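You operate a simulated robot arm through the tools that you are given. There is no shell and no other tool. Be economical: measure what you need, move in short steps, check, and stop when the job is done.

Carry out the task below with a simulated two-armed robot. There is one attempt and no reset: what you move stays moved.

Task
Tip the dust from the steel tray into the bin and brush the dust patch off the table.
Fine: the tray lies in the dust drawer and goes back there, the drawer is shut and the red brush put back. Set down upright: red brush. Where these are worked on the way, their far stop is far enough and under half their travel is too little: dust drawer. What is to be rubbed or washed off counts as gone when no trace of it is left.

It is judged by the outcome, as a careful person would: the job done as asked, and still so three seconds after it is handed in. It fails if anything else is knocked over, pushed out of place, dropped, spilled or broken.

Robot
Two 7-joint arms with two-finger parallel grippers on one trunk, on a base that drives. Base frame: it is fixed to the floor where the robot stands at the start and does not move with it; the origin is under the middle of the robot, x ahead of it, y to its left, z up. Lengths are in m, angles in degrees, forces in N, time in s.
The left shoulder is at the start at [0.05, 0.161, 1.098], the right one opposite. With the tool pointing down near the work surface each hand reaches from about 0.1 to 0.66 m from the robot's upright axis, wherever it stands, measured 20 degrees to its own side. Places, roughly: buffing machine [0.8, -0.2, 1]; dust bin [1, 0.3, 0.2]; dust drawer [0.7, -0.1, 0.7]; dust patch [0.7, -0.1, 0.9]; inside the dust drawer [0.8, -0.1, 0.7]; red brush (13x4x5 cm) [0.5, -0.3, 0.9]. Payload 3.43 kg a hand.
Tool frame (each hand has its own): the origin (TCP) lies between the finger pads and is the grasp point; the fingertips stand 0.03 m ahead of it; z points along the fingers, y is the line along which they close. The gripper opens to 0.094 m. The fingers are 0.028 m wide and 0.01 m thick; the gripper's body (0.05 by 0.096 m) begins 0.055 m behind the TCP.
Orientation is told as [roll, pitch, yaw] about the base's x, y, z axes, in that order, counted from this pose: with the fingers straight down and closing along the base's y, the tool's x points along the base's -x, its y along +y and its z along -z.

Tools
- The arms move only by the tool servo_tool. It takes "left_increments", "right_increments" or both (then of equal length, played together; a hand with none holds still); each is a list of rows, each a list of 7 numbers: the shift along the tool's x, y, z in m, then the turn, a rotation vector about the tool's x, y, z in rad, then the finger opening in m, from 0 to 0.094. In form: [[dx, dy, dz, rx, ry, rz, gripper], ...]. A call has 1 to 8 rows; each row is the pose to reach, as a shift and turn from the pose commanded when the call began, along the tool's axes at that moment. Each row takes 0.2 s and may step no farther than 0.05 m and 8.6 degrees from the row before; otherwise, or with a gripper value out of range, the whole call is refused. Where a pose cannot be reached the arm comes as near as it can. A force on the tool above 40 N (or 10 N above the force at the start of the call, whichever is more), or a blocked arm, ends the call early, and 0.2 s more pass. The fingers move at their own pace (about 0.045 m/s each) and stop on an object; they squeeze with about 24 N. The grip force told is the motor's: it shows also when the fingers shut on nothing. Time passes only in rows, and 0.2 s behind the last, so rows that repeat a pose let the fingers close. The reply holds the time, the measured pose of the TCP, the force on the tool along the base axes, the opening and the grip force, in the units named above and with some noise, with the torque about the TCP (base axes, N m) and any sound that the robot's microphone picked up.
- Cameras (640 x 400 px; columns grow to the right, rows downward): "scene" is now at [0.1218, 0.0095, 1.2499]; the picture's right is [0.08, -1.00, 0.00], its down [-0.38, -0.03, -0.93] and it looks along [0.92, 0.07, -0.38] (base axes); focal length 215 px, centre (320, 200). "left" rides on the left gripper at [0.076, -0.014, -0.102] in its tool frame; the picture's right is [0.18, 0.98, 0.00], its down [-0.75, 0.14, -0.64] and it looks along [-0.63, 0.12, 0.77] (tool axes); focal length 243 px, centre (320, 200). "right" rides on the right gripper at [0.076, 0.014, -0.103] in its tool frame; the picture's right is [-0.18, 0.98, 0.00], its down [-0.75, -0.14, -0.64] and it looks along [-0.63, -0.12, 0.77] (tool axes); focal length 243 px, centre (320, 200). There is no depth. A picture from a camera that has moved, and an enlarged one, comes with that camera's place and axes in the base frame and with its lens. The place of the scene camera against the robot may be out by one fixed shift of up to 0.018 m in any direction.
- capture(camera): a new picture of that camera. The clock stands still meanwhile.
- lift_body(by): slides the trunk up (or, below 0, down) by that many m; the arms and the scene camera ride with it, the base frame stays. It gives what a move gives, with no picture.
- base_move(legs): drives the robot by 1 to 6 legs, each [ahead, left, turn to the left] in m, m and degrees, along the robot's own axes; the way and the turn of a leg run together, so that a leg with both is an arc; at most 1.5 m and 180 degrees a leg. The arms and the cameras ride along, it lands a little off, and it stops where it bumps. It gives what a move gives.
- pan_tilt(pan, tilt): turns the head with the scene camera to pan (to the left, within 80 degrees either way) and tilt (down, from -29 to 69), counted from straight ahead of the robot. It gives what a move gives.
- inspect(camera, box): a new picture of the part [left, top, right, bottom] of that camera's present view, enlarged. The clock stands still meanwhile.
- job_done(): hands the job in; it is judged then, once.

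Work in short steps. Places have to be worked out from the pictures, the camera data and where the tool is seen: move nearer, look again, correct. Check each grasp and each placing, and mend what went wrong. You have 120 turns and 100 pictures in all, those below and enlarged ones among them. Open the grippers and draw the arms clear of the work before you hand the job in, unless the task says otherwise; then end with one line.

The tools are called after "Call:" as a command line: name --argument value ..., lists and objects as JSON in quotes. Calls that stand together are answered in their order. servo_tool: Moves the arms, as the interface text tells. Its arguments: {"type":"object","properties":{"left_increments":{"type":"array"},"right_increments":{"type":"array"}},"required":[]} The other tools are called the same way: lift_body (by) slides the trunk up or down; base_move (legs) drives the base; pan_tilt (pan, tilt) turns the head that bears the scene camera; capture (camera) takes a picture; inspect (camera, box) takes an enlarged picture of a part of a camera's view; job_done () hands the job in.

At the start:

```text
clock: 0.0
left_eef_pos: [0.3108, 0.1525, 1.1518]
left_orientation: [-0.2, -0.1, 0.1]
left_contact_force: [-0.7, 0.1, 0.0]
left_wrist_torque: [-0.01, 0.04, 0.04]
left_gripper_width: 0.0939
left_grip_force: 0.1
right_eef_pos: [0.3832, -0.1438, 1.0969]
right_orientation: [0.0, -0.1, 0.0]
right_contact_force: [0.5, -1.2, -0.2]
right_wrist_torque: [0.01, 0.01, 0.02]
right_gripper_width: 0.094
right_grip_force: 0.1
trunk travel left (down, up): [-0.125, 0.142]
robot x, y, heading: [0.0012, 0.0006, -0.4]
head pan, tilt: [4.4, 22.2]
```

scene: 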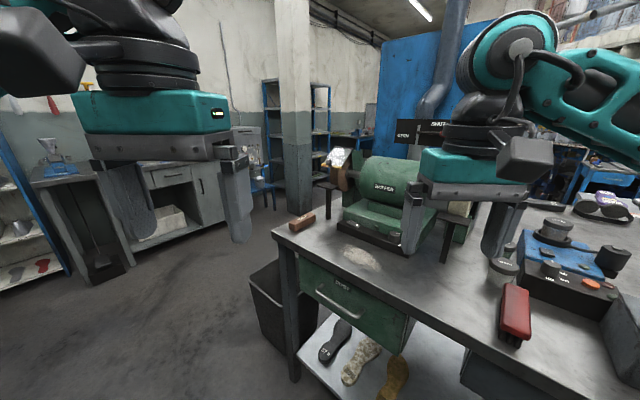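
right: 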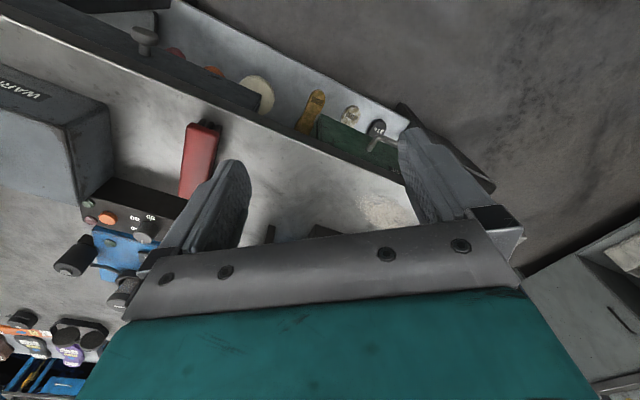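
left: 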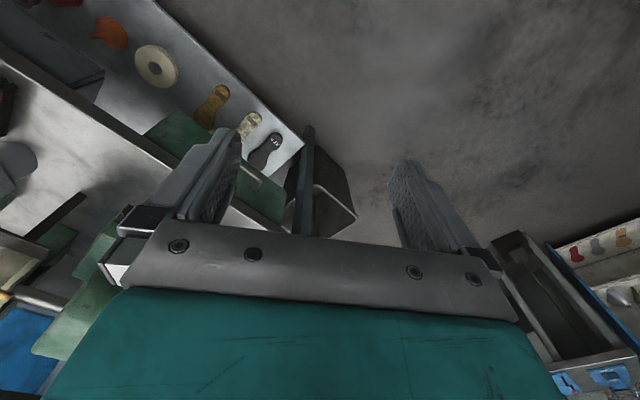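

The pictures show the table set at an angle, the drawer front under the dust patch, and the brush to the right. I'll look closer at both before moving.

Call:
inspect --camera "scene" --box '[240, 140, 480, 290]'

Call:
inspect --camera "scene" --box '[240, 250, 560, 400]'

Call:
pan_tilt --pan -10 --tilt 50

```text
2.67 times, centred on (360, 215) of scene
camera zoom: at [0.1218, 0.0095, 1.2499], right [0.08, -1.0, 0.0], down [-0.38, -0.03, -0.93], along [0.92, 0.07, -0.38], focal length 573 px, centre (213, 160)
```

zoom: 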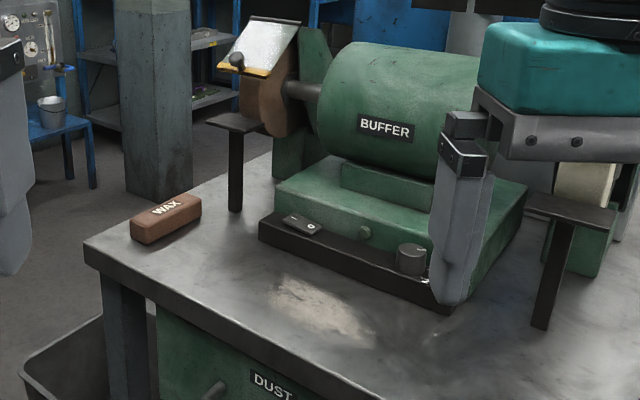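

```text
2.00 times, centred on (400, 325) of scene
camera zoom: at [0.1218, 0.0095, 1.2499], right [0.08, -1.0, 0.0], down [-0.38, -0.03, -0.93], along [0.92, 0.07, -0.38], focal length 430 px, centre (160, -50)
```

zoom: 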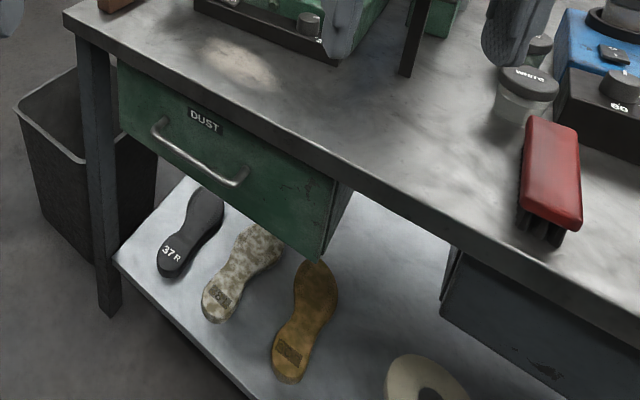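

```text
clock: 0.9
left_eef_pos: [0.3117, 0.1508, 1.1517]
left_orientation: [-0.1, -0.1, 0.1]
left_contact_force: [1.2, -0.5, 0.2]
left_wrist_torque: [-0.01, -0.05, 0.02]
left_gripper_width: 0.094
left_grip_force: 0.1
right_eef_pos: [0.3841, -0.1433, 1.0962]
right_orientation: [0.0, -0.1, 0.0]
right_contact_force: [-1.2, -0.1, -0.7]
right_wrist_torque: [0.03, 0.0, 0.02]
right_gripper_width: 0.0941
right_grip_force: 0.1
trunk travel left (down, up): [-0.125, 0.142]
robot x, y, heading: [0.001, -0.0014, 0.0]
head pan, tilt: [-10.0, 50.0]
```

The table edge seems to run at about -29° to the robot's facing. I'll take a picture with the head now turned down to refine this.

Call:
capture --camera "scene"

```text
94 pictures are left
camera scene: at [0.1052, -0.0109, 1.2079], right [-0.17, -0.98, 0.0], down [-0.75, 0.13, -0.64], along [0.63, -0.11, -0.77], focal length 215 px, centre (320, 200)
```

scene: 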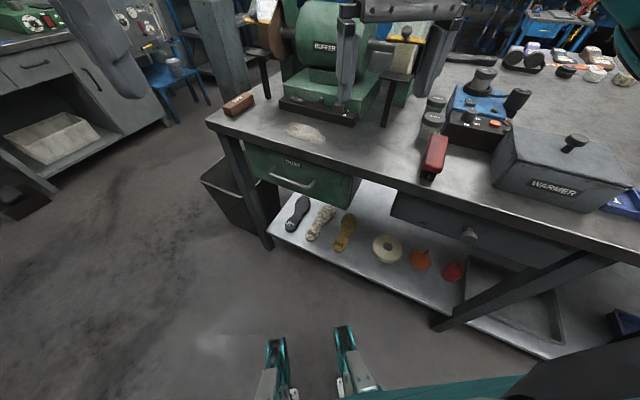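

I'll turn the robot right about 31° to stand square to the table, with arms high and clear, and look again.

Call:
base_move --legs '[[0, 0, -31]]'

Call:
pan_tilt --pan 15 --tilt 45

Call:
capture --camera "scene"

Call:
capture --camera "left"

```text
clock: 2.8
left_eef_pos: [0.3457, -0.0297, 1.1515]
left_orientation: [-0.1, 0.0, -30.9]
left_contact_force: [-0.2, 0.3, -1.0]
left_wrist_torque: [0.0, 0.02, 0.02]
left_gripper_width: 0.094
left_grip_force: 0.2
right_eef_pos: [0.2552, -0.3214, 1.0959]
right_orientation: [0.0, -0.1, -31.0]
right_contact_force: [-0.1, 0.2, 0.4]
right_wrist_torque: [0.02, 0.01, -0.04]
right_gripper_width: 0.0942
right_grip_force: 0.0
trunk travel left (down, up): [-0.125, 0.142]
robot x, y, heading: [-0.001, 0.0002, -31.1]
head pan, tilt: [-10.0, 50.0]
```

```text
clock: 3.7
left_eef_pos: [0.3461, -0.031, 1.1516]
left_orientation: [-0.1, 0.0, -31.0]
left_contact_force: [-0.1, 0.1, 0.4]
left_wrist_torque: [0.0, -0.02, 0.01]
left_gripper_width: 0.094
left_grip_force: 0.1
right_eef_pos: [0.2564, -0.3214, 1.0965]
right_orientation: [0.0, 0.0, -30.9]
right_contact_force: [0.4, -0.4, 0.7]
right_wrist_torque: [-0.02, -0.01, 0.06]
right_gripper_width: 0.0942
right_grip_force: 0.0
trunk travel left (down, up): [-0.125, 0.142]
robot x, y, heading: [0.0005, -0.0003, -31.1]
head pan, tilt: [15.0, 45.0]
```

```text
93 pictures are left
camera scene: at [0.1018, -0.0406, 1.2147], right [-0.28, -0.96, 0.0], down [-0.68, 0.19, -0.71], along [0.68, -0.19, -0.71], focal length 215 px, centre (320, 200)
```

scene: 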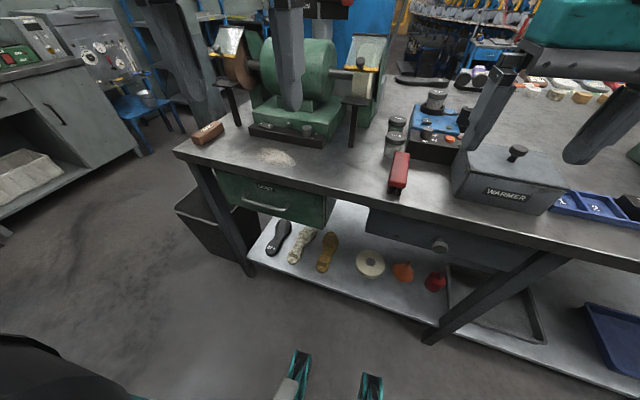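

```text
92 pictures are left
camera left: at [0.2724, -0.0039, 1.2534], right [0.35, 0.94, 0.0], down [0.72, -0.26, 0.64], along [0.6, -0.22, -0.77], focal length 243 px, centre (320, 200)
```

left: 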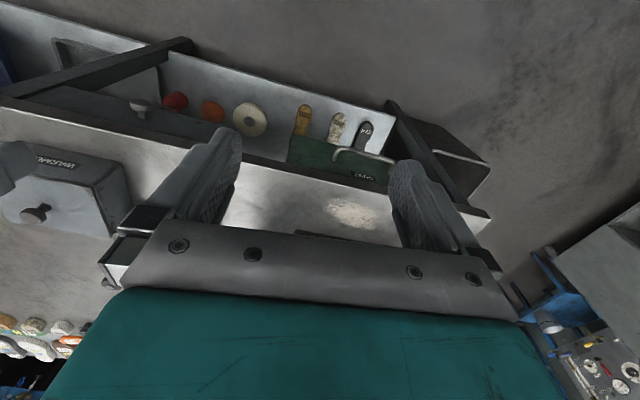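

Both cameras agree: table edge at about -36°, top at z≈0.87, its edge 0.46 m ahead. I'll turn 5° more and shift 0.1 left so the drawer is in the left arm's sector, and in the meantime roll the left hand 65° for a vertical-plane grip on the handle.

Call:
base_move --legs '[[0, 0, -4.8], [0, 0.1, 0]]'

Call:
servo_tool --left_increments '[[0, 0, 0, 0, 0, 0.145, 0.094], [0, 0, 0, 0, 0, 0.29, 0.094], [0, 0, 0, 0, 0, 0.435, 0.094], [0, 0, 0, 0, 0, 0.58, 0.094], [0, 0, 0, 0, 0, 0.725, 0.094], [0, 0, 0, 0, 0, 0.87, 0.094], [0, 0, 0, 0, 0, 1.015, 0.094], [0, 0, 0, 0, 0, 1.16, 0.094]]'

```text
clock: 5.8
left_eef_pos: [0.4008, 0.0213, 1.1506]
left_orientation: [-0.1, -0.1, -35.7]
left_contact_force: [-0.1, -0.5, -0.2]
left_wrist_torque: [-0.03, -0.02, 0.02]
left_gripper_width: 0.0941
left_grip_force: 0.1
right_eef_pos: [0.2853, -0.2601, 1.097]
right_orientation: [0.0, 0.0, -35.7]
right_contact_force: [-0.1, 0.5, 0.6]
right_wrist_torque: [-0.01, 0.0, 0.04]
right_gripper_width: 0.094
right_grip_force: 0.2
trunk travel left (down, up): [-0.125, 0.142]
robot x, y, heading: [0.0539, 0.0783, -35.7]
head pan, tilt: [15.0, 45.0]
```

```text
clock: 7.5
left_eef_pos: [0.4011, 0.0225, 1.1522]
left_orientation: [-0.1, -0.1, -102.2]
left_contact_force: [-0.6, 0.6, 0.0]
left_wrist_torque: [-0.01, 0.02, 0.04]
left_gripper_width: 0.094
left_grip_force: 0.1
right_eef_pos: [0.2859, -0.2601, 1.097]
right_orientation: [0.0, -0.1, -35.8]
right_contact_force: [-0.3, -0.8, -0.9]
right_wrist_torque: [0.03, -0.01, 0.0]
right_gripper_width: 0.094
right_grip_force: 0.0
trunk travel left (down, up): [-0.125, 0.142]
robot x, y, heading: [0.0575, 0.0817, -35.7]
head pan, tilt: [15.0, 45.0]
```

Rotation works fine. I'll finish the 90° roll and look at the handle enlarged.

Call:
servo_tool --left_increments '[[0, 0, 0, 0, 0, 0.14, 0.094], [0, 0, 0, 0, 0, 0.28, 0.094], [0, 0, 0, 0, 0, 0.41, 0.094]]'

Call:
inspect --camera "scene" --box '[160, 120, 400, 270]'

Call:
capture --camera "left"

```text
clock: 8.3
left_eef_pos: [0.3991, 0.0221, 1.1522]
left_orientation: [-0.1, -0.1, -125.8]
left_contact_force: [0.3, -0.3, -0.2]
left_wrist_torque: [-0.02, 0.01, -0.02]
left_gripper_width: 0.094
left_grip_force: 0.0
right_eef_pos: [0.285, -0.2588, 1.0968]
right_orientation: [-0.1, 0.1, -35.8]
right_contact_force: [-0.6, -0.1, 0.2]
right_wrist_torque: [-0.03, 0.0, 0.04]
right_gripper_width: 0.0939
right_grip_force: 0.1
trunk travel left (down, up): [-0.125, 0.142]
robot x, y, heading: [0.0581, 0.0808, -36.1]
head pan, tilt: [15.0, 45.0]
```

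```text
2.67 times, centred on (280, 195) of scene
camera zoom: at [0.1563, 0.0314, 1.2148], right [-0.35, -0.93, 0.0], down [-0.66, 0.25, -0.71], along [0.66, -0.25, -0.71], focal length 573 px, centre (427, 213)
```

zoom: 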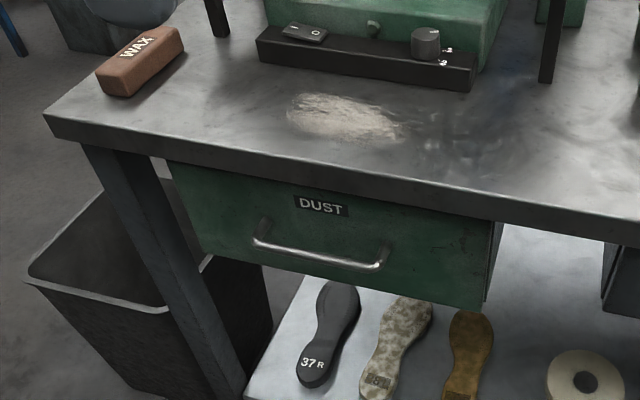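

```text
90 pictures are left
camera left: at [0.4326, 0.0918, 1.2531], right [0.9, -0.43, 0.0], down [-0.33, -0.69, 0.64], along [-0.27, -0.58, -0.77], focal length 243 px, centre (320, 200)
```

left: 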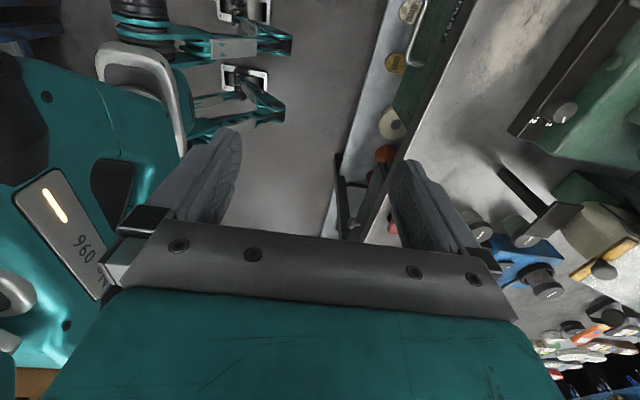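

Triangulating gives the handle bar at about 0.47 ahead, 0.22 left, z≈0.74, just under the table's edge. I'll tilt the left hand 60° forward while lowering it to a staging point in front of the drawer.

Call:
servo_tool --left_increments '[[0.009, 0.002, 0.041, -0.131, 0, 0, 0.06], [0.018, 0.004, 0.082, -0.262, 0, 0, 0.06], [0.027, 0.006, 0.123, -0.393, 0, 0, 0.06], [0.036, 0.008, 0.165, -0.524, 0, 0, 0.06], [0.045, 0.01, 0.206, -0.654, 0, 0, 0.06], [0.054, 0.012, 0.247, -0.785, 0, 0, 0.06], [0.063, 0.014, 0.288, -0.916, 0, 0, 0.06], [0.07, 0.016, 0.33, -1.047, 0, 0, 0.06]]'

Call:
capture --camera "scene"

Call:
capture --camera "left"

```text
clock: 10.2
left_eef_pos: [0.4589, 0.0666, 0.8123]
left_orientation: [60.0, -0.1, -125.7]
left_contact_force: [-0.1, 0.6, -0.1]
left_wrist_torque: [-0.02, 0.02, -0.01]
left_gripper_width: 0.0599
left_grip_force: 0.1
left hand out of reach, approached as far as the arm can: row 4, 5, 6, 7, 8
right_eef_pos: [0.2866, -0.2601, 1.0973]
right_orientation: [0.0, 0.0, -35.7]
right_contact_force: [0.7, -0.3, -0.7]
right_wrist_torque: [0.01, -0.01, 0.0]
right_gripper_width: 0.0942
right_grip_force: 0.0
trunk travel left (down, up): [-0.125, 0.142]
robot x, y, heading: [0.0576, 0.0783, -35.9]
head pan, tilt: [15.0, 45.0]
```

```text
89 pictures are left
camera scene: at [0.1562, 0.0316, 1.2149], right [-0.35, -0.93, 0.0], down [-0.66, 0.25, -0.71], along [0.66, -0.25, -0.71], focal length 215 px, centre (320, 200)
```

scene: 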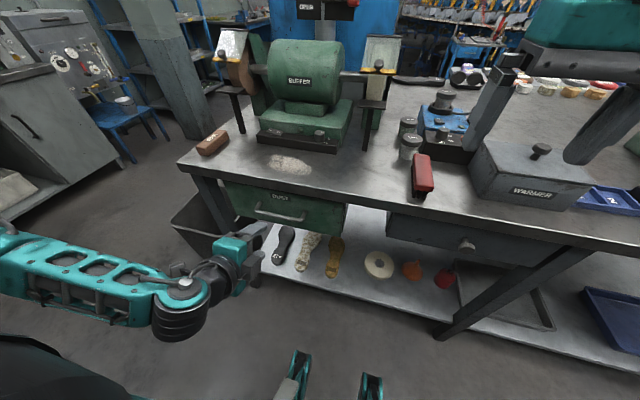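

```text
88 pictures are left
camera left: at [0.4242, 0.1838, 0.8511], right [0.51, -0.14, 0.85], down [-0.83, -0.33, 0.45], along [0.22, -0.93, -0.28], focal length 243 px, centre (320, 200)
```

left: 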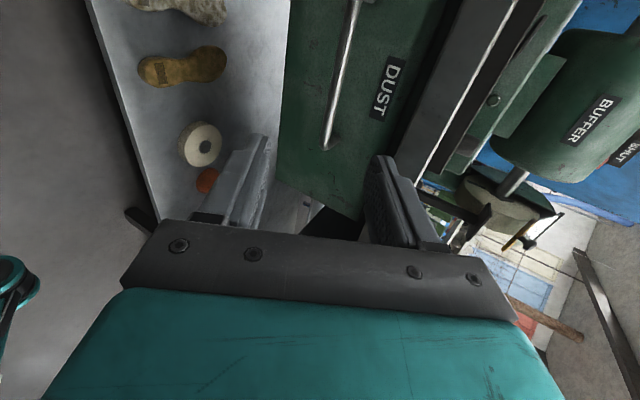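

The left wrist view shows the bar at about u=0.46 ahead, z=0.75, spanning v≈0.18–0.31. I'll move in 0.09 along the fingers and look again.

Call:
servo_tool --left_increments '[[0.003, 0.001, 0.03, 0, 0, 0, 0.06], [0.006, 0.002, 0.06, 0, 0, 0, 0.06], [0.01, 0.003, 0.09, 0, 0, 0, 0.06]]'

Call:
capture --camera "left"

```text
clock: 10.9
left_eef_pos: [0.5303, 0.0267, 0.7695]
left_orientation: [60.0, -0.1, -125.8]
left_contact_force: [1.2, -0.1, -0.6]
left_wrist_torque: [0.01, 0.01, 0.04]
left_gripper_width: 0.0602
left_grip_force: 0.0
right_eef_pos: [0.2856, -0.2596, 1.0974]
right_orientation: [0.0, 0.1, -35.8]
right_contact_force: [0.1, -0.1, 0.0]
right_wrist_torque: [-0.01, -0.02, 0.0]
right_gripper_width: 0.094
right_grip_force: 0.0
trunk travel left (down, up): [-0.125, 0.142]
robot x, y, heading: [0.0578, 0.0812, -35.7]
head pan, tilt: [15.0, 45.0]
```

```text
87 pictures are left
camera left: at [0.4953, 0.1451, 0.8084], right [0.51, -0.14, 0.85], down [-0.83, -0.33, 0.44], along [0.22, -0.93, -0.28], focal length 243 px, centre (320, 200)
```

left: 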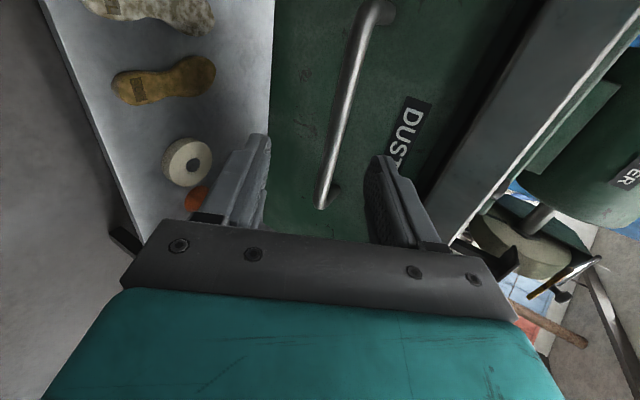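

The bar lies between the fingers' plane, about 0.05 ahead. I'll advance 0.04 and close on it.

Call:
servo_tool --left_increments '[[0, 0.003, 0.02, 0, 0, 0, 0.06], [0, 0.005, 0.04, 0, 0, 0, 0.06], [0, 0.005, 0.04, 0, 0, 0, 0.06]]'

Call:
capture --camera "left"

```text
clock: 11.8
left_eef_pos: [0.5587, 0.0051, 0.7525]
left_orientation: [60.0, 0.0, -125.8]
left_contact_force: [-0.3, -0.2, 0.8]
left_wrist_torque: [0.0, -0.01, -0.01]
left_gripper_width: 0.06
left_grip_force: 0.0
right_eef_pos: [0.2848, -0.2594, 1.0967]
right_orientation: [0.0, 0.0, -35.7]
right_contact_force: [-0.6, 0.1, 0.5]
right_wrist_torque: [0.01, 0.03, 0.04]
right_gripper_width: 0.094
right_grip_force: 0.0
trunk travel left (down, up): [-0.125, 0.142]
robot x, y, heading: [0.0577, 0.0802, -35.8]
head pan, tilt: [15.0, 45.0]
```

```text
86 pictures are left
camera left: at [0.5247, 0.123, 0.7927], right [0.51, -0.14, 0.85], down [-0.83, -0.33, 0.44], along [0.22, -0.93, -0.28], focal length 243 px, centre (320, 200)
```

left: 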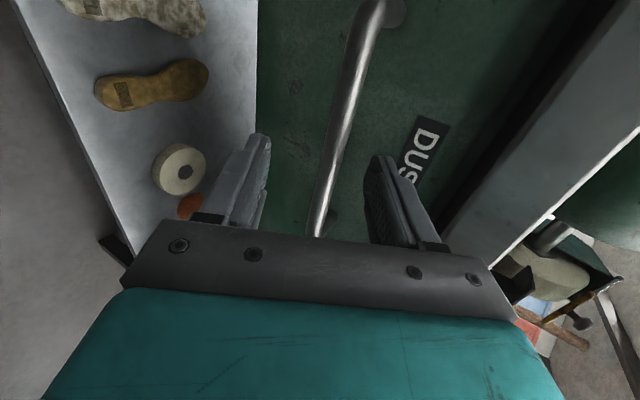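

The bar now passes through the projected TCP point. I'll close the fingers on it.

Call:
servo_tool --left_increments '[[0, 0.002, 0.006, 0, 0, 0, 0.03], [0, 0.002, 0.006, 0, 0, 0, 0.0], [0, 0.002, 0.006, 0, 0, 0, 0.0], [0, 0.002, 0.006, 0, 0, 0, 0.0]]'

Call:
capture --camera "left"

```text
clock: 12.8
left_eef_pos: [0.5637, 0.0018, 0.7548]
left_orientation: [60.2, -0.1, -125.6]
left_contact_force: [3.0, 0.9, 10.7]
left_wrist_torque: [0.04, -0.19, -0.28]
left_gripper_width: 0.0118
left_grip_force: 35.8
right_eef_pos: [0.2848, -0.2597, 1.0969]
right_orientation: [0.1, 0.1, -35.8]
right_contact_force: [-0.1, -0.1, 0.3]
right_wrist_torque: [-0.01, 0.02, 0.0]
right_gripper_width: 0.0939
right_grip_force: 0.0
trunk travel left (down, up): [-0.125, 0.142]
robot x, y, heading: [0.0606, 0.0805, -35.9]
head pan, tilt: [15.0, 45.0]
```

```text
85 pictures are left
camera left: at [0.5299, 0.1195, 0.7936], right [0.5, -0.13, 0.85], down [-0.84, -0.33, 0.44], along [0.22, -0.94, -0.28], focal length 243 px, centre (320, 200)
```

left: 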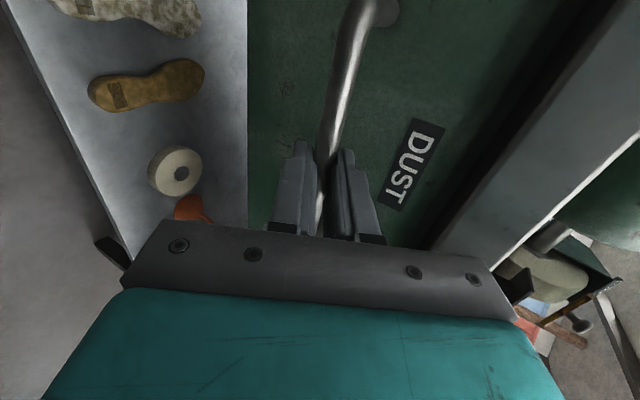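

The fingers hold the bar (opening 11.8 mm, 36 N). I'll pull the drawer by driving back.

Call:
base_move --legs '[[-0.12, 0, 0]]'

Call:
capture --camera "scene"

```text
clock: 14.0
left_eef_pos: [0.465, 0.0733, 0.756]
left_orientation: [60.4, 0.0, -125.6]
left_contact_force: [3.7, 3.9, 20.5]
left_wrist_torque: [-0.03, -0.21, -0.42]
left_gripper_width: 0.0117
left_grip_force: 44.9
right_eef_pos: [0.1856, -0.1898, 1.0969]
right_orientation: [0.0, -0.1, -35.8]
right_contact_force: [0.9, -0.2, 0.2]
right_wrist_torque: [-0.02, 0.01, 0.01]
right_gripper_width: 0.0941
right_grip_force: 0.0
trunk travel left (down, up): [-0.125, 0.142]
robot x, y, heading: [-0.0423, 0.1517, -35.9]
head pan, tilt: [15.0, 45.0]
```

```text
84 pictures are left
camera scene: at [0.0566, 0.103, 1.215], right [-0.35, -0.94, 0.0], down [-0.66, 0.25, -0.71], along [0.66, -0.25, -0.71], focal length 215 px, centre (320, 200)
```

scene: 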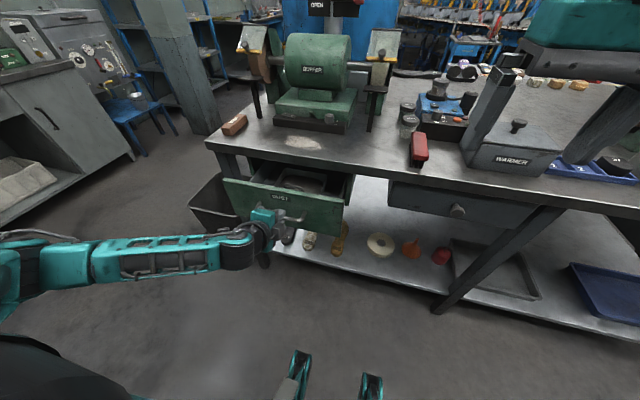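

The drawer slides and the tray shows inside. I'll keep pulling in another leg.

Call:
base_move --legs '[[-0.09, 0, 0]]'

Call:
inspect --camera "scene" --box '[160, 100, 400, 250]'

```text
clock: 15.1
left_eef_pos: [0.3938, 0.1246, 0.7562]
left_orientation: [60.4, 0.0, -125.6]
left_contact_force: [1.8, 2.5, 8.5]
left_wrist_torque: [0.03, -0.16, -0.39]
left_gripper_width: 0.0116
left_grip_force: 45.3
right_eef_pos: [0.1143, -0.1361, 1.0972]
right_orientation: [0.0, 0.0, -35.8]
right_contact_force: [0.3, -0.8, 0.1]
right_wrist_torque: [-0.03, 0.01, -0.01]
right_gripper_width: 0.094
right_grip_force: 0.2
trunk travel left (down, up): [-0.125, 0.142]
robot x, y, heading: [-0.1098, 0.2017, -35.5]
head pan, tilt: [15.0, 45.0]
```

```text
2.67 times, centred on (280, 175) of scene
camera zoom: at [-0.0147, 0.1545, 1.2149], right [-0.35, -0.94, 0.0], down [-0.66, 0.25, -0.71], along [0.66, -0.25, -0.71], focal length 573 px, centre (427, 267)
```

zoom: 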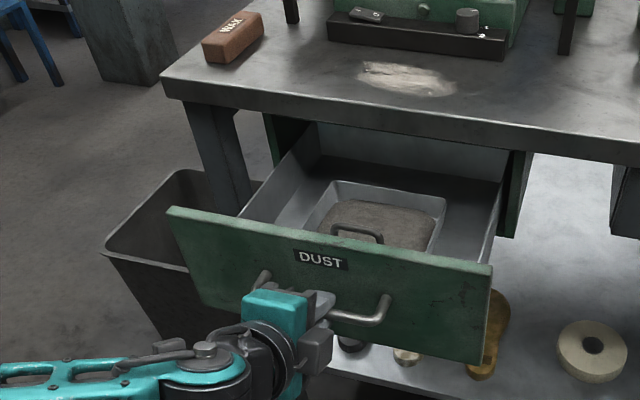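

The tray with an upright loop handle is visible. I'll try a bit more pull to reach the stop.

Call:
base_move --legs '[[-0.06, 0, 0]]'

Call:
inspect --camera "scene" --box '[160, 100, 400, 250]'

```text
clock: 16.2
left_eef_pos: [0.3516, 0.1574, 0.7586]
left_orientation: [61.0, 0.2, -125.5]
left_contact_force: [7.6, -8.8, -10.5]
left_wrist_torque: [0.1, -0.08, -0.14]
left_gripper_width: 0.0116
left_grip_force: 44.8
right_eef_pos: [0.0654, -0.1026, 1.0959]
right_orientation: [0.0, 0.1, -36.0]
right_contact_force: [-0.8, -0.2, 0.7]
right_wrist_torque: [0.01, 0.0, 0.01]
right_gripper_width: 0.094
right_grip_force: 0.1
trunk travel left (down, up): [-0.125, 0.142]
robot x, y, heading: [-0.1588, 0.2387, -36.0]
head pan, tilt: [15.0, 45.0]
stopped in leg 1: the force on the tool passed its limit at 54 N (the readings are from after the stop); the commanded pose is now the measured one
```

```text
2.67 times, centred on (280, 175) of scene
camera zoom: at [-0.0626, 0.1888, 1.2146], right [-0.36, -0.93, 0.0], down [-0.66, 0.25, -0.71], along [0.66, -0.25, -0.71], focal length 573 px, centre (427, 267)
```

zoom: 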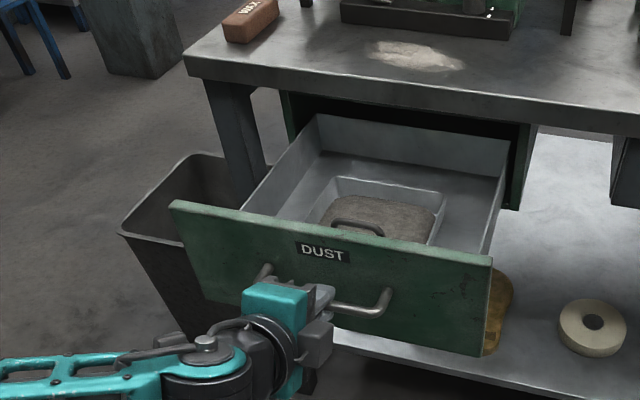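

The drawer is at its stop. I'll release, back the hand out along its fingers, and raise it.

Call:
servo_tool --left_increments '[[0, 0, 0, 0, 0, 0, 0.07], [0, 0, 0, 0, 0, 0, 0.07], [0, 0, 0, 0, 0, 0, 0.07], [0, 0, -0.04, 0, 0, 0, 0.07], [0, 0, -0.08, 0, 0, 0, 0.07], [0, 0, -0.11, 0, 0, 0, 0.07]]'

Call:
servo_tool --left_increments '[[0, 0.03, -0.017, 0, 0, 0, 0.07], [0, 0.06, -0.035, 0, 0, 0, 0.07], [0, 0.1, -0.058, 0, 0, 0, 0.07], [0, 0.14, -0.08, 0.13, 0, 0, 0.07], [0, 0.17, -0.1, 0.26, 0, 0, 0.07], [0, 0.19, -0.115, 0.39, 0, 0, 0.07]]'

```text
clock: 17.6
left_eef_pos: [0.2697, 0.2152, 0.8131]
left_orientation: [61.2, 0.2, -125.4]
left_contact_force: [0.3, 0.7, -0.7]
left_wrist_torque: [0.0, -0.01, -0.02]
left_gripper_width: 0.07
left_grip_force: 0.0
right_eef_pos: [0.065, -0.1005, 1.0971]
right_orientation: [0.0, 0.0, -35.9]
right_contact_force: [-0.9, 0.1, -0.4]
right_wrist_torque: [-0.01, -0.05, -0.01]
right_gripper_width: 0.0942
right_grip_force: 0.1
trunk travel left (down, up): [-0.125, 0.142]
robot x, y, heading: [-0.1621, 0.2407, -36.2]
head pan, tilt: [15.0, 45.0]
```

```text
clock: 19.0
left_eef_pos: [0.2761, 0.2096, 1.0418]
left_orientation: [38.6, 0.2, -125.6]
left_contact_force: [0.1, 0.2, -0.2]
left_wrist_torque: [0.01, -0.01, -0.01]
left_gripper_width: 0.0698
left_grip_force: 0.1
left hand out of reach, approached as far as the arm can: row 1, 2, 3, 4, 5, 6
right_eef_pos: [0.0642, -0.1021, 1.097]
right_orientation: [0.0, 0.0, -35.9]
right_contact_force: [0.0, 0.2, 0.8]
right_wrist_torque: [0.01, -0.04, -0.01]
right_gripper_width: 0.0937
right_grip_force: 0.2
trunk travel left (down, up): [-0.125, 0.142]
robot x, y, heading: [-0.1639, 0.238, -35.9]
head pan, tilt: [15.0, 45.0]
```

Released. I'll turn the left hand back to pointing straight down and take an enlarged look at the tray.

Call:
servo_tool --left_increments '[[0, 0, 0, 0.135, 0, 0, 0.07], [0, 0, 0, 0.27, 0, 0, 0.07], [0, 0, 0, 0.4, 0, 0, 0.07], [0, 0, 0, 0.54, 0, 0, 0.07], [0, 0, 0, 0.674, 0, 0, 0.07]]'

Call:
base_move --legs '[[0.08, 0, 0]]'

Call:
inspect --camera "scene" --box '[160, 90, 400, 240]'

Call:
capture --camera "left"

```text
clock: 20.2
left_eef_pos: [0.2766, 0.2096, 1.0418]
left_orientation: [0.2, 0.1, -125.5]
left_contact_force: [0.0, -0.5, -0.4]
left_wrist_torque: [-0.02, 0.02, 0.03]
left_gripper_width: 0.0698
left_grip_force: 0.0
right_eef_pos: [0.0643, -0.1017, 1.0966]
right_orientation: [0.0, 0.0, -35.8]
right_contact_force: [0.2, 0.3, 0.1]
right_wrist_torque: [0.02, -0.03, -0.02]
right_gripper_width: 0.094
right_grip_force: 0.1
trunk travel left (down, up): [-0.125, 0.142]
robot x, y, heading: [-0.1639, 0.2401, -35.7]
head pan, tilt: [15.0, 45.0]
```

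```text
clock: 21.3
left_eef_pos: [0.3393, 0.163, 1.0414]
left_orientation: [0.1, 0.1, -125.5]
left_contact_force: [-0.5, 0.3, -0.1]
left_wrist_torque: [0.0, 0.02, 0.0]
left_gripper_width: 0.0702
left_grip_force: 0.0
right_eef_pos: [0.1288, -0.1484, 1.095]
right_orientation: [0.0, 0.1, -35.9]
right_contact_force: [0.5, -0.1, -0.6]
right_wrist_torque: [0.0, -0.04, -0.03]
right_gripper_width: 0.094
right_grip_force: 0.1
trunk travel left (down, up): [-0.125, 0.142]
robot x, y, heading: [-0.0963, 0.193, -36.0]
head pan, tilt: [15.0, 45.0]
```

```text
2.67 times, centred on (280, 165) of scene
camera zoom: at [0.0005, 0.1429, 1.2146], right [-0.36, -0.93, 0.0], down [-0.66, 0.25, -0.71], along [0.66, -0.25, -0.71], focal length 573 px, centre (427, 293)
```

zoom: 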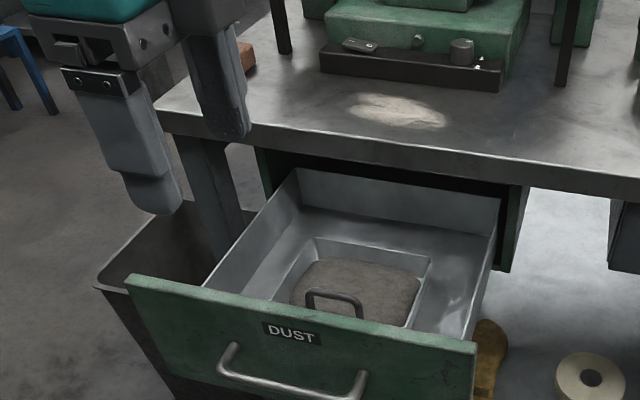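

```text
80 pictures are left
camera left: at [0.3724, 0.2324, 1.1437], right [0.91, -0.42, 0.0], down [-0.33, -0.7, 0.64], along [-0.27, -0.58, -0.77], focal length 243 px, centre (320, 200)
```

left: 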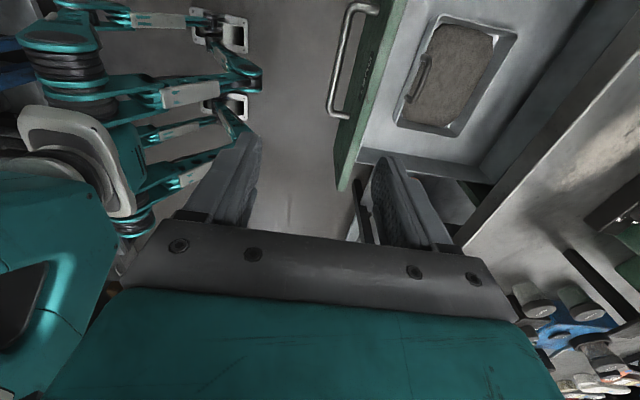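

The tray's loop handle stands at its near side, bar parallel to the drawer front, about [0.46, 0.087, 0.76]. I'll bring the left hand above it (fingers already closing across it) and look.

Call:
servo_tool --left_increments '[[0.003, 0.035, 0.025, 0, 0, 0, 0.08], [0.005, 0.07, 0.055, 0, 0, 0, 0.08], [0.008, 0.105, 0.085, 0, 0, 0, 0.08], [0.01, 0.14, 0.12, 0, 0, 0, 0.08]]'

Call:
capture --camera "left"

Call:
inspect --camera "scene" --box '[200, 130, 360, 230]'

```text
clock: 22.3
left_eef_pos: [0.4622, 0.0899, 0.9197]
left_orientation: [0.1, 0.2, -125.6]
left_contact_force: [-0.6, -0.1, 0.4]
left_wrist_torque: [0.0, 0.03, 0.02]
left_gripper_width: 0.0803
left_grip_force: 0.0
right_eef_pos: [0.1285, -0.1479, 1.0966]
right_orientation: [0.1, 0.2, -35.9]
right_contact_force: [0.2, -0.2, -0.1]
right_wrist_torque: [-0.01, -0.01, -0.03]
right_gripper_width: 0.094
right_grip_force: 0.1
trunk travel left (down, up): [-0.125, 0.142]
robot x, y, heading: [-0.0959, 0.1926, -35.8]
head pan, tilt: [15.0, 45.0]
```

```text
79 pictures are left
camera left: at [0.4942, 0.1588, 1.0225], right [0.91, -0.42, 0.0], down [-0.33, -0.7, 0.64], along [-0.27, -0.58, -0.77], focal length 243 px, centre (320, 200)
```

left: 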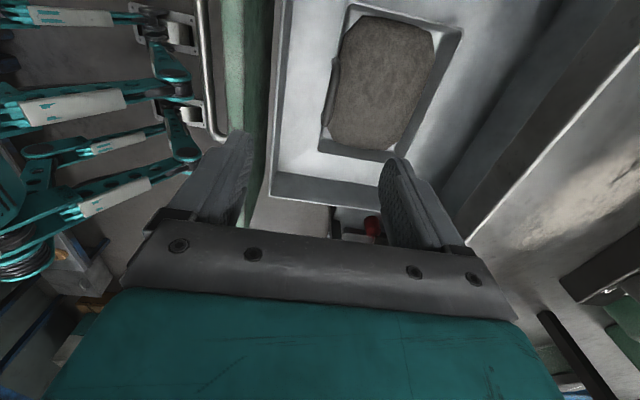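

```text
4.00 times, centred on (280, 180) of scene
camera zoom: at [0.0003, 0.143, 1.2147], right [-0.36, -0.93, 0.0], down [-0.66, 0.25, -0.71], along [0.66, -0.25, -0.71], focal length 859 px, centre (480, 280)
```

zoom: 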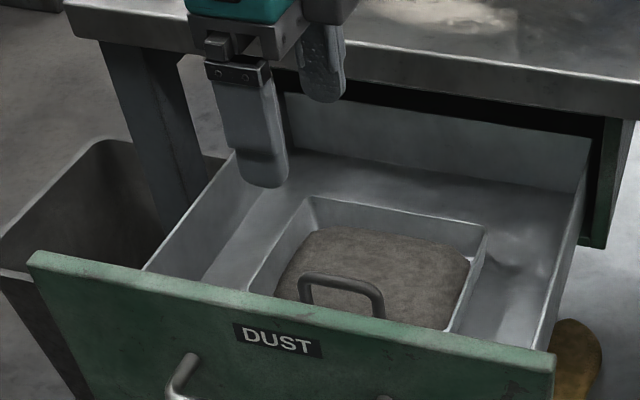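

The handle is an upright loop, bar along the drawer front at u≈0.33 and z≈0.74. I'll narrow the fingers and descend partway over it, then look.

Call:
servo_tool --left_increments '[[0.0, 0.006, 0.035, 0, 0, 0, 0.055], [0.0, 0.01, 0.07, 0, 0, 0, 0.055], [0.0, 0.01, 0.1, 0, 0, 0, 0.055], [0.0, 0.01, 0.125, 0, 0, 0, 0.055]]'

Call:
capture --camera "left"

Call:
inspect --camera "scene" --box '[200, 130, 360, 230]'

```text
clock: 23.3
left_eef_pos: [0.4688, 0.0826, 0.7961]
left_orientation: [0.2, 0.1, -125.6]
left_contact_force: [0.3, 0.4, -1.1]
left_wrist_torque: [0.01, 0.0, 0.01]
left_gripper_width: 0.0548
left_grip_force: 0.0
right_eef_pos: [0.1296, -0.1477, 1.0961]
right_orientation: [0.0, 0.1, -35.9]
right_contact_force: [0.3, -0.6, 0.7]
right_wrist_torque: [0.02, -0.02, -0.05]
right_gripper_width: 0.0938
right_grip_force: 0.0
trunk travel left (down, up): [-0.125, 0.142]
robot x, y, heading: [-0.0961, 0.1904, -35.9]
head pan, tilt: [15.0, 45.0]
```

```text
77 pictures are left
camera left: at [0.5012, 0.1537, 0.8981], right [0.91, -0.42, 0.0], down [-0.33, -0.7, 0.64], along [-0.27, -0.58, -0.77], focal length 243 px, centre (320, 200)
```

left: 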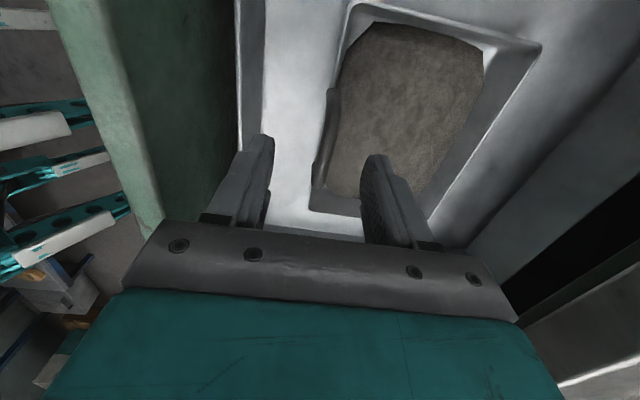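

```text
4.00 times, centred on (280, 180) of scene
camera zoom: at [0.0001, 0.1432, 1.2148], right [-0.36, -0.93, 0.0], down [-0.66, 0.25, -0.71], along [0.66, -0.25, -0.71], focal length 859 px, centre (480, 280)
```

zoom: 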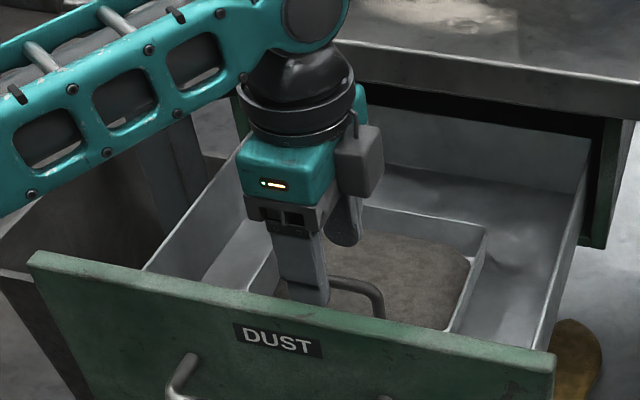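

The handle is centred 4 mm ahead of the finger middle and stands on the tray's near wall. I'll lower so the pads cover bar and wall rim, watching force.

Call:
servo_tool --left_increments '[[0.0, 0.002, 0.02, 0, 0, 0, 0.055], [0.0, 0.004, 0.04, 0, 0, 0, 0.055], [0.0, 0.004, 0.06, 0, 0, 0, 0.055]]'

Call:
capture --camera "left"

Call:
inspect --camera "scene" --box '[220, 150, 340, 225]'

```text
clock: 24.1
left_eef_pos: [0.4726, 0.0811, 0.7362]
left_orientation: [0.3, 0.1, -125.5]
left_contact_force: [-0.9, -0.8, 0.6]
left_wrist_torque: [0.01, -0.01, -0.05]
left_gripper_width: 0.0552
left_grip_force: 0.2
right_eef_pos: [0.1283, -0.1484, 1.0961]
right_orientation: [0.0, 0.1, -35.9]
right_contact_force: [0.3, -0.8, -1.1]
right_wrist_torque: [0.01, -0.03, 0.02]
right_gripper_width: 0.0939
right_grip_force: 0.0
trunk travel left (down, up): [-0.125, 0.142]
robot x, y, heading: [-0.0938, 0.1939, -35.9]
head pan, tilt: [15.0, 45.0]
```

```text
75 pictures are left
camera left: at [0.5043, 0.151, 0.839], right [0.91, -0.42, 0.0], down [-0.33, -0.7, 0.64], along [-0.27, -0.58, -0.77], focal length 243 px, centre (320, 200)
```

left: 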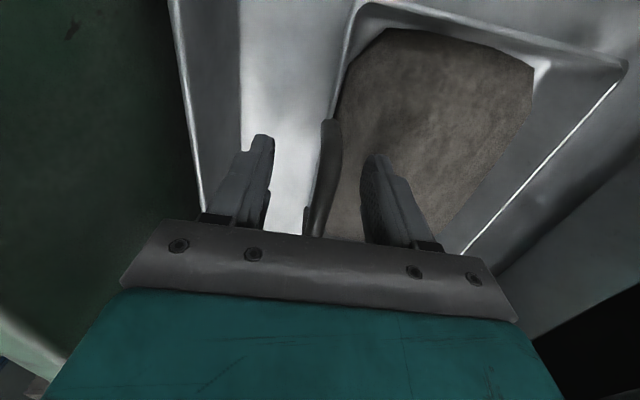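

```text
5.33 times, centred on (280, 188) of scene
camera zoom: at [0.0, 0.1432, 1.2148], right [-0.36, -0.93, 0.0], down [-0.66, 0.25, -0.71], along [0.66, -0.25, -0.71], focal length 1146 px, centre (533, 267)
```

zoom: 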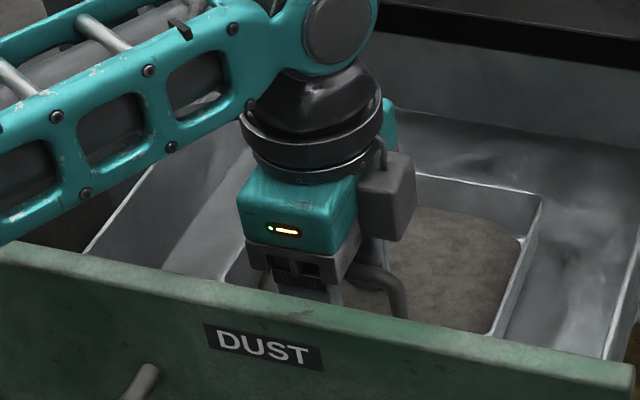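

The bar is at TCP depth and centred. I'll lower another 10 mm so the pads also overlap the wall, then close.

Call:
servo_tool --left_increments '[[0.0, 0.0, 0.01, 0, 0, 0, 0.055], [0.0, 0.001, 0.01, 0, 0, 0, 0.03], [0.0, 0.001, 0.01, 0, 0, 0, 0.0], [0.0, 0.001, 0.01, 0, 0, 0, 0.0], [0.0, 0.001, 0.01, 0, 0, 0, 0.0]]'

Call:
capture --camera "left"

```text
clock: 25.3
left_eef_pos: [0.4734, 0.0816, 0.7276]
left_orientation: [0.2, 0.2, -125.5]
left_contact_force: [-0.1, -0.3, 0.8]
left_wrist_torque: [-0.02, 0.02, -0.07]
left_gripper_width: 0.0139
left_grip_force: 23.8
right_eef_pos: [0.1279, -0.1495, 1.097]
right_orientation: [0.0, 0.0, -35.9]
right_contact_force: [-0.4, 0.4, 0.0]
right_wrist_torque: [0.01, -0.01, -0.01]
right_gripper_width: 0.094
right_grip_force: 0.0
trunk travel left (down, up): [-0.125, 0.142]
robot x, y, heading: [-0.1021, 0.1931, -36.1]
head pan, tilt: [15.0, 45.0]
```

```text
73 pictures are left
camera left: at [0.5053, 0.1507, 0.8296], right [0.91, -0.42, 0.0], down [-0.33, -0.7, 0.64], along [-0.27, -0.58, -0.77], focal length 243 px, centre (320, 200)
```

left: 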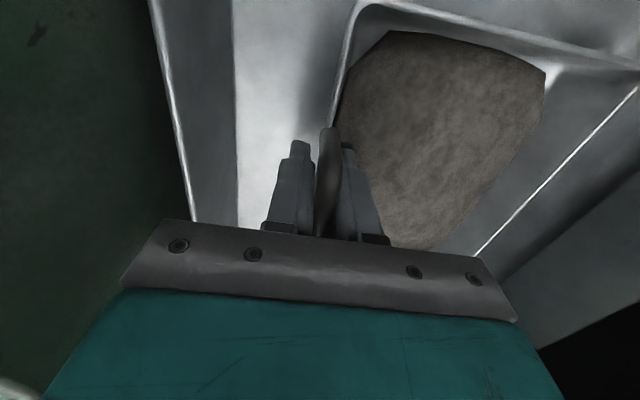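

Grip holds at 13.9 mm, 24 N. I'll note the return pose [0.4734, 0.0816, 0.7276] and lift slowly 4 cm to test whether the tray stays level.

Call:
servo_tool --left_increments '[[0, 0, -0.008, 0, 0, 0, 0], [0, 0, -0.016, 0, 0, 0, 0], [0, 0, -0.024, 0, 0, 0, 0], [0, 0, -0.032, 0, 0, 0, 0], [0, 0, -0.04, 0, 0, 0, 0]]'

Call:
capture --camera "left"

Call:
inspect --camera "scene" --box '[200, 130, 360, 230]'

```text
clock: 26.5
left_eef_pos: [0.473, 0.0809, 0.7681]
left_orientation: [0.2, 0.1, -125.5]
left_contact_force: [-0.1, -0.1, -2.1]
left_wrist_torque: [0.08, 0.07, 0.02]
left_gripper_width: 0.0138
left_grip_force: 24.2
right_eef_pos: [0.1289, -0.1482, 1.0962]
right_orientation: [0.1, 0.0, -35.9]
right_contact_force: [0.0, -0.4, 0.3]
right_wrist_torque: [0.02, 0.03, 0.01]
right_gripper_width: 0.0941
right_grip_force: 0.0
trunk travel left (down, up): [-0.125, 0.142]
robot x, y, heading: [-0.1007, 0.1947, -35.9]
head pan, tilt: [15.0, 45.0]
```

```text
72 pictures are left
camera left: at [0.5052, 0.1506, 0.8697], right [0.91, -0.42, 0.0], down [-0.33, -0.7, 0.64], along [-0.27, -0.58, -0.77], focal length 243 px, centre (320, 200)
```

left: 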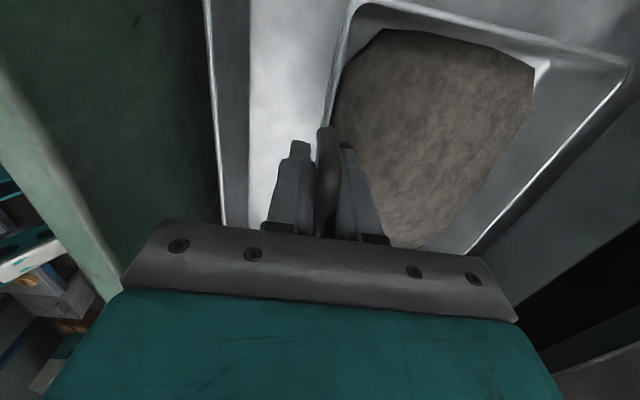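

```text
4.00 times, centred on (280, 180) of scene
camera zoom: at [0.0001, 0.1432, 1.2147], right [-0.36, -0.93, 0.0], down [-0.66, 0.25, -0.71], along [0.66, -0.25, -0.71], focal length 859 px, centre (480, 280)
```

zoom: 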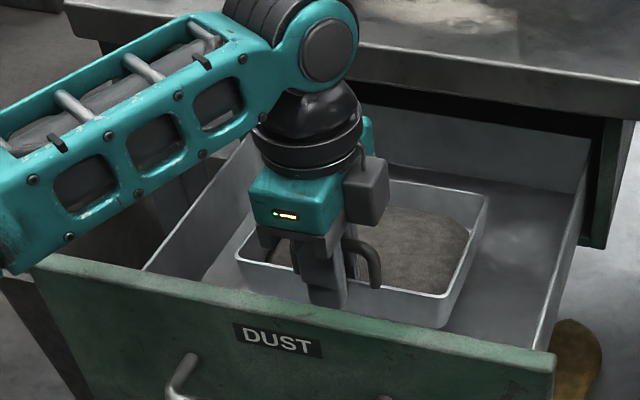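

The tray is light (2 N) and stays level. Its far rim lies under the table's edge, so I'll draw it back 35 mm first, then raise it clear.

Call:
servo_tool --left_increments '[[0, -0.015, -0.005, 0, 0, 0, 0], [0, -0.035, -0.01, 0, 0, 0, 0], [0, -0.035, -0.04, 0, 0, 0, 0], [0, -0.035, -0.075, 0, 0, 0, 0], [0, -0.035, -0.11, 0, 0, 0, 0], [0, -0.035, -0.145, 0, 0, 0, 0], [0, -0.035, -0.18, 0, 0, 0, 0], [0, -0.035, -0.21, 0, 0, 0, 0]]'

Call:
pan_tilt --pan 35 --tilt 40

Call:
capture --camera "scene"

```text
clock: 28.3
left_eef_pos: [0.4446, 0.1022, 0.9788]
left_orientation: [0.0, 0.3, -125.4]
left_contact_force: [0.9, 0.0, -1.2]
left_wrist_torque: [0.03, 0.09, -0.01]
left_gripper_width: 0.0141
left_grip_force: 24.4
right_eef_pos: [0.1281, -0.1471, 1.0955]
right_orientation: [0.0, 0.1, -35.9]
right_contact_force: [0.3, -0.7, -0.1]
right_wrist_torque: [0.0, 0.02, -0.01]
right_gripper_width: 0.0944
right_grip_force: 0.0
trunk travel left (down, up): [-0.125, 0.142]
robot x, y, heading: [-0.0983, 0.1938, -35.9]
head pan, tilt: [15.0, 45.0]
```

```text
clock: 29.1
left_eef_pos: [0.4439, 0.1005, 0.9779]
left_orientation: [0.2, 0.1, -125.5]
left_contact_force: [0.3, 0.6, -0.9]
left_wrist_torque: [0.07, 0.04, -0.02]
left_gripper_width: 0.0137
left_grip_force: 24.2
right_eef_pos: [0.1297, -0.1476, 1.0969]
right_orientation: [0.0, 0.0, -35.9]
right_contact_force: [0.4, -0.7, -0.6]
right_wrist_torque: [0.04, 0.0, 0.02]
right_gripper_width: 0.0939
right_grip_force: 0.1
trunk travel left (down, up): [-0.125, 0.142]
robot x, y, heading: [-0.0952, 0.193, -35.9]
head pan, tilt: [35.0, 40.0]
```

```text
70 pictures are left
camera scene: at [0.0092, 0.1708, 1.222], right [-0.02, -1.0, 0.0], down [-0.64, 0.01, -0.77], along [0.77, -0.01, -0.64], focal length 215 px, centre (320, 200)
```

scene: 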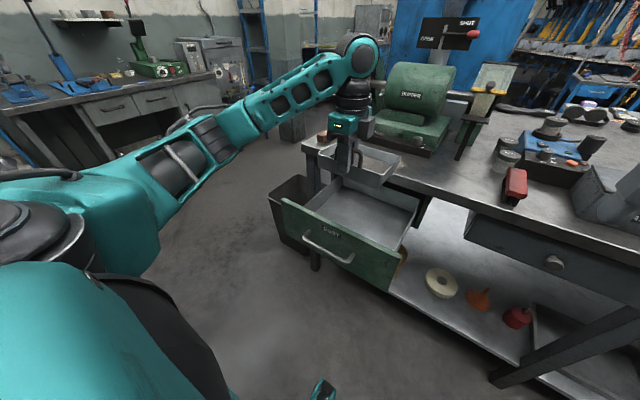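

Tray is up and level. Bin rim works out at u≈0.55–0.77, v≈0.70–0.98, z≈0.4, wholly left of the table. I'll back off a little and slide left so that the bin is ahead, well clear of table and drawer.

Call:
base_move --legs '[[-0.1, 0, 0], [0, 0.4, 0], [0, 0.4, 0]]'

Call:
pan_tilt --pan 5 --tilt 35

Call:
capture --camera "scene"

```text
clock: 37.6
left_eef_pos: [0.8356, 0.8088, 0.977]
left_orientation: [0.1, 0.0, -125.6]
left_contact_force: [0.1, 0.2, -1.6]
left_wrist_torque: [-0.01, 0.05, 0.03]
left_gripper_width: 0.014
left_grip_force: 24.3
right_eef_pos: [0.5188, 0.5588, 1.0963]
right_orientation: [-0.1, 0.0, -35.9]
right_contact_force: [-0.1, -0.5, 0.2]
right_wrist_torque: [-0.03, 0.01, 0.0]
right_gripper_width: 0.094
right_grip_force: 0.0
trunk travel left (down, up): [-0.125, 0.142]
robot x, y, heading: [0.2967, 0.9002, -36.0]
head pan, tilt: [35.0, 40.0]
```

```text
clock: 38.6
left_eef_pos: [0.8353, 0.808, 0.9766]
left_orientation: [0.2, 0.1, -125.7]
left_contact_force: [-0.1, -0.1, -1.5]
left_wrist_torque: [0.04, 0.04, -0.01]
left_gripper_width: 0.014
left_grip_force: 24.3
right_eef_pos: [0.5197, 0.5597, 1.0957]
right_orientation: [0.0, -0.1, -35.9]
right_contact_force: [-0.5, 0.7, -0.7]
right_wrist_torque: [0.0, -0.02, -0.02]
right_gripper_width: 0.0942
right_grip_force: 0.0
trunk travel left (down, up): [-0.125, 0.142]
robot x, y, heading: [0.2948, 0.8973, -35.9]
head pan, tilt: [5.0, 35.0]
```

```text
69 pictures are left
camera scene: at [0.3907, 0.8343, 1.2295], right [-0.51, -0.86, 0.0], down [-0.49, 0.29, -0.82], along [0.7, -0.42, -0.57], focal length 215 px, centre (320, 200)
```

scene: 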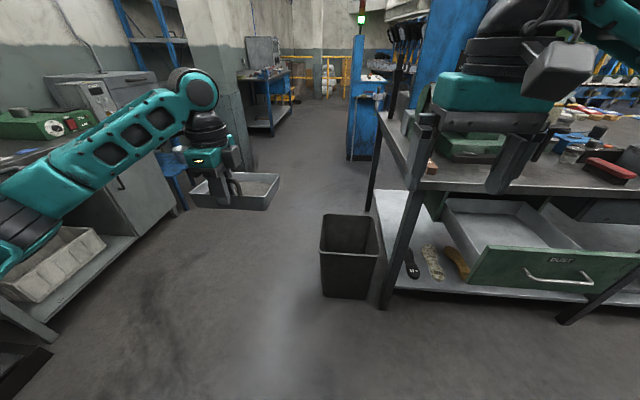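

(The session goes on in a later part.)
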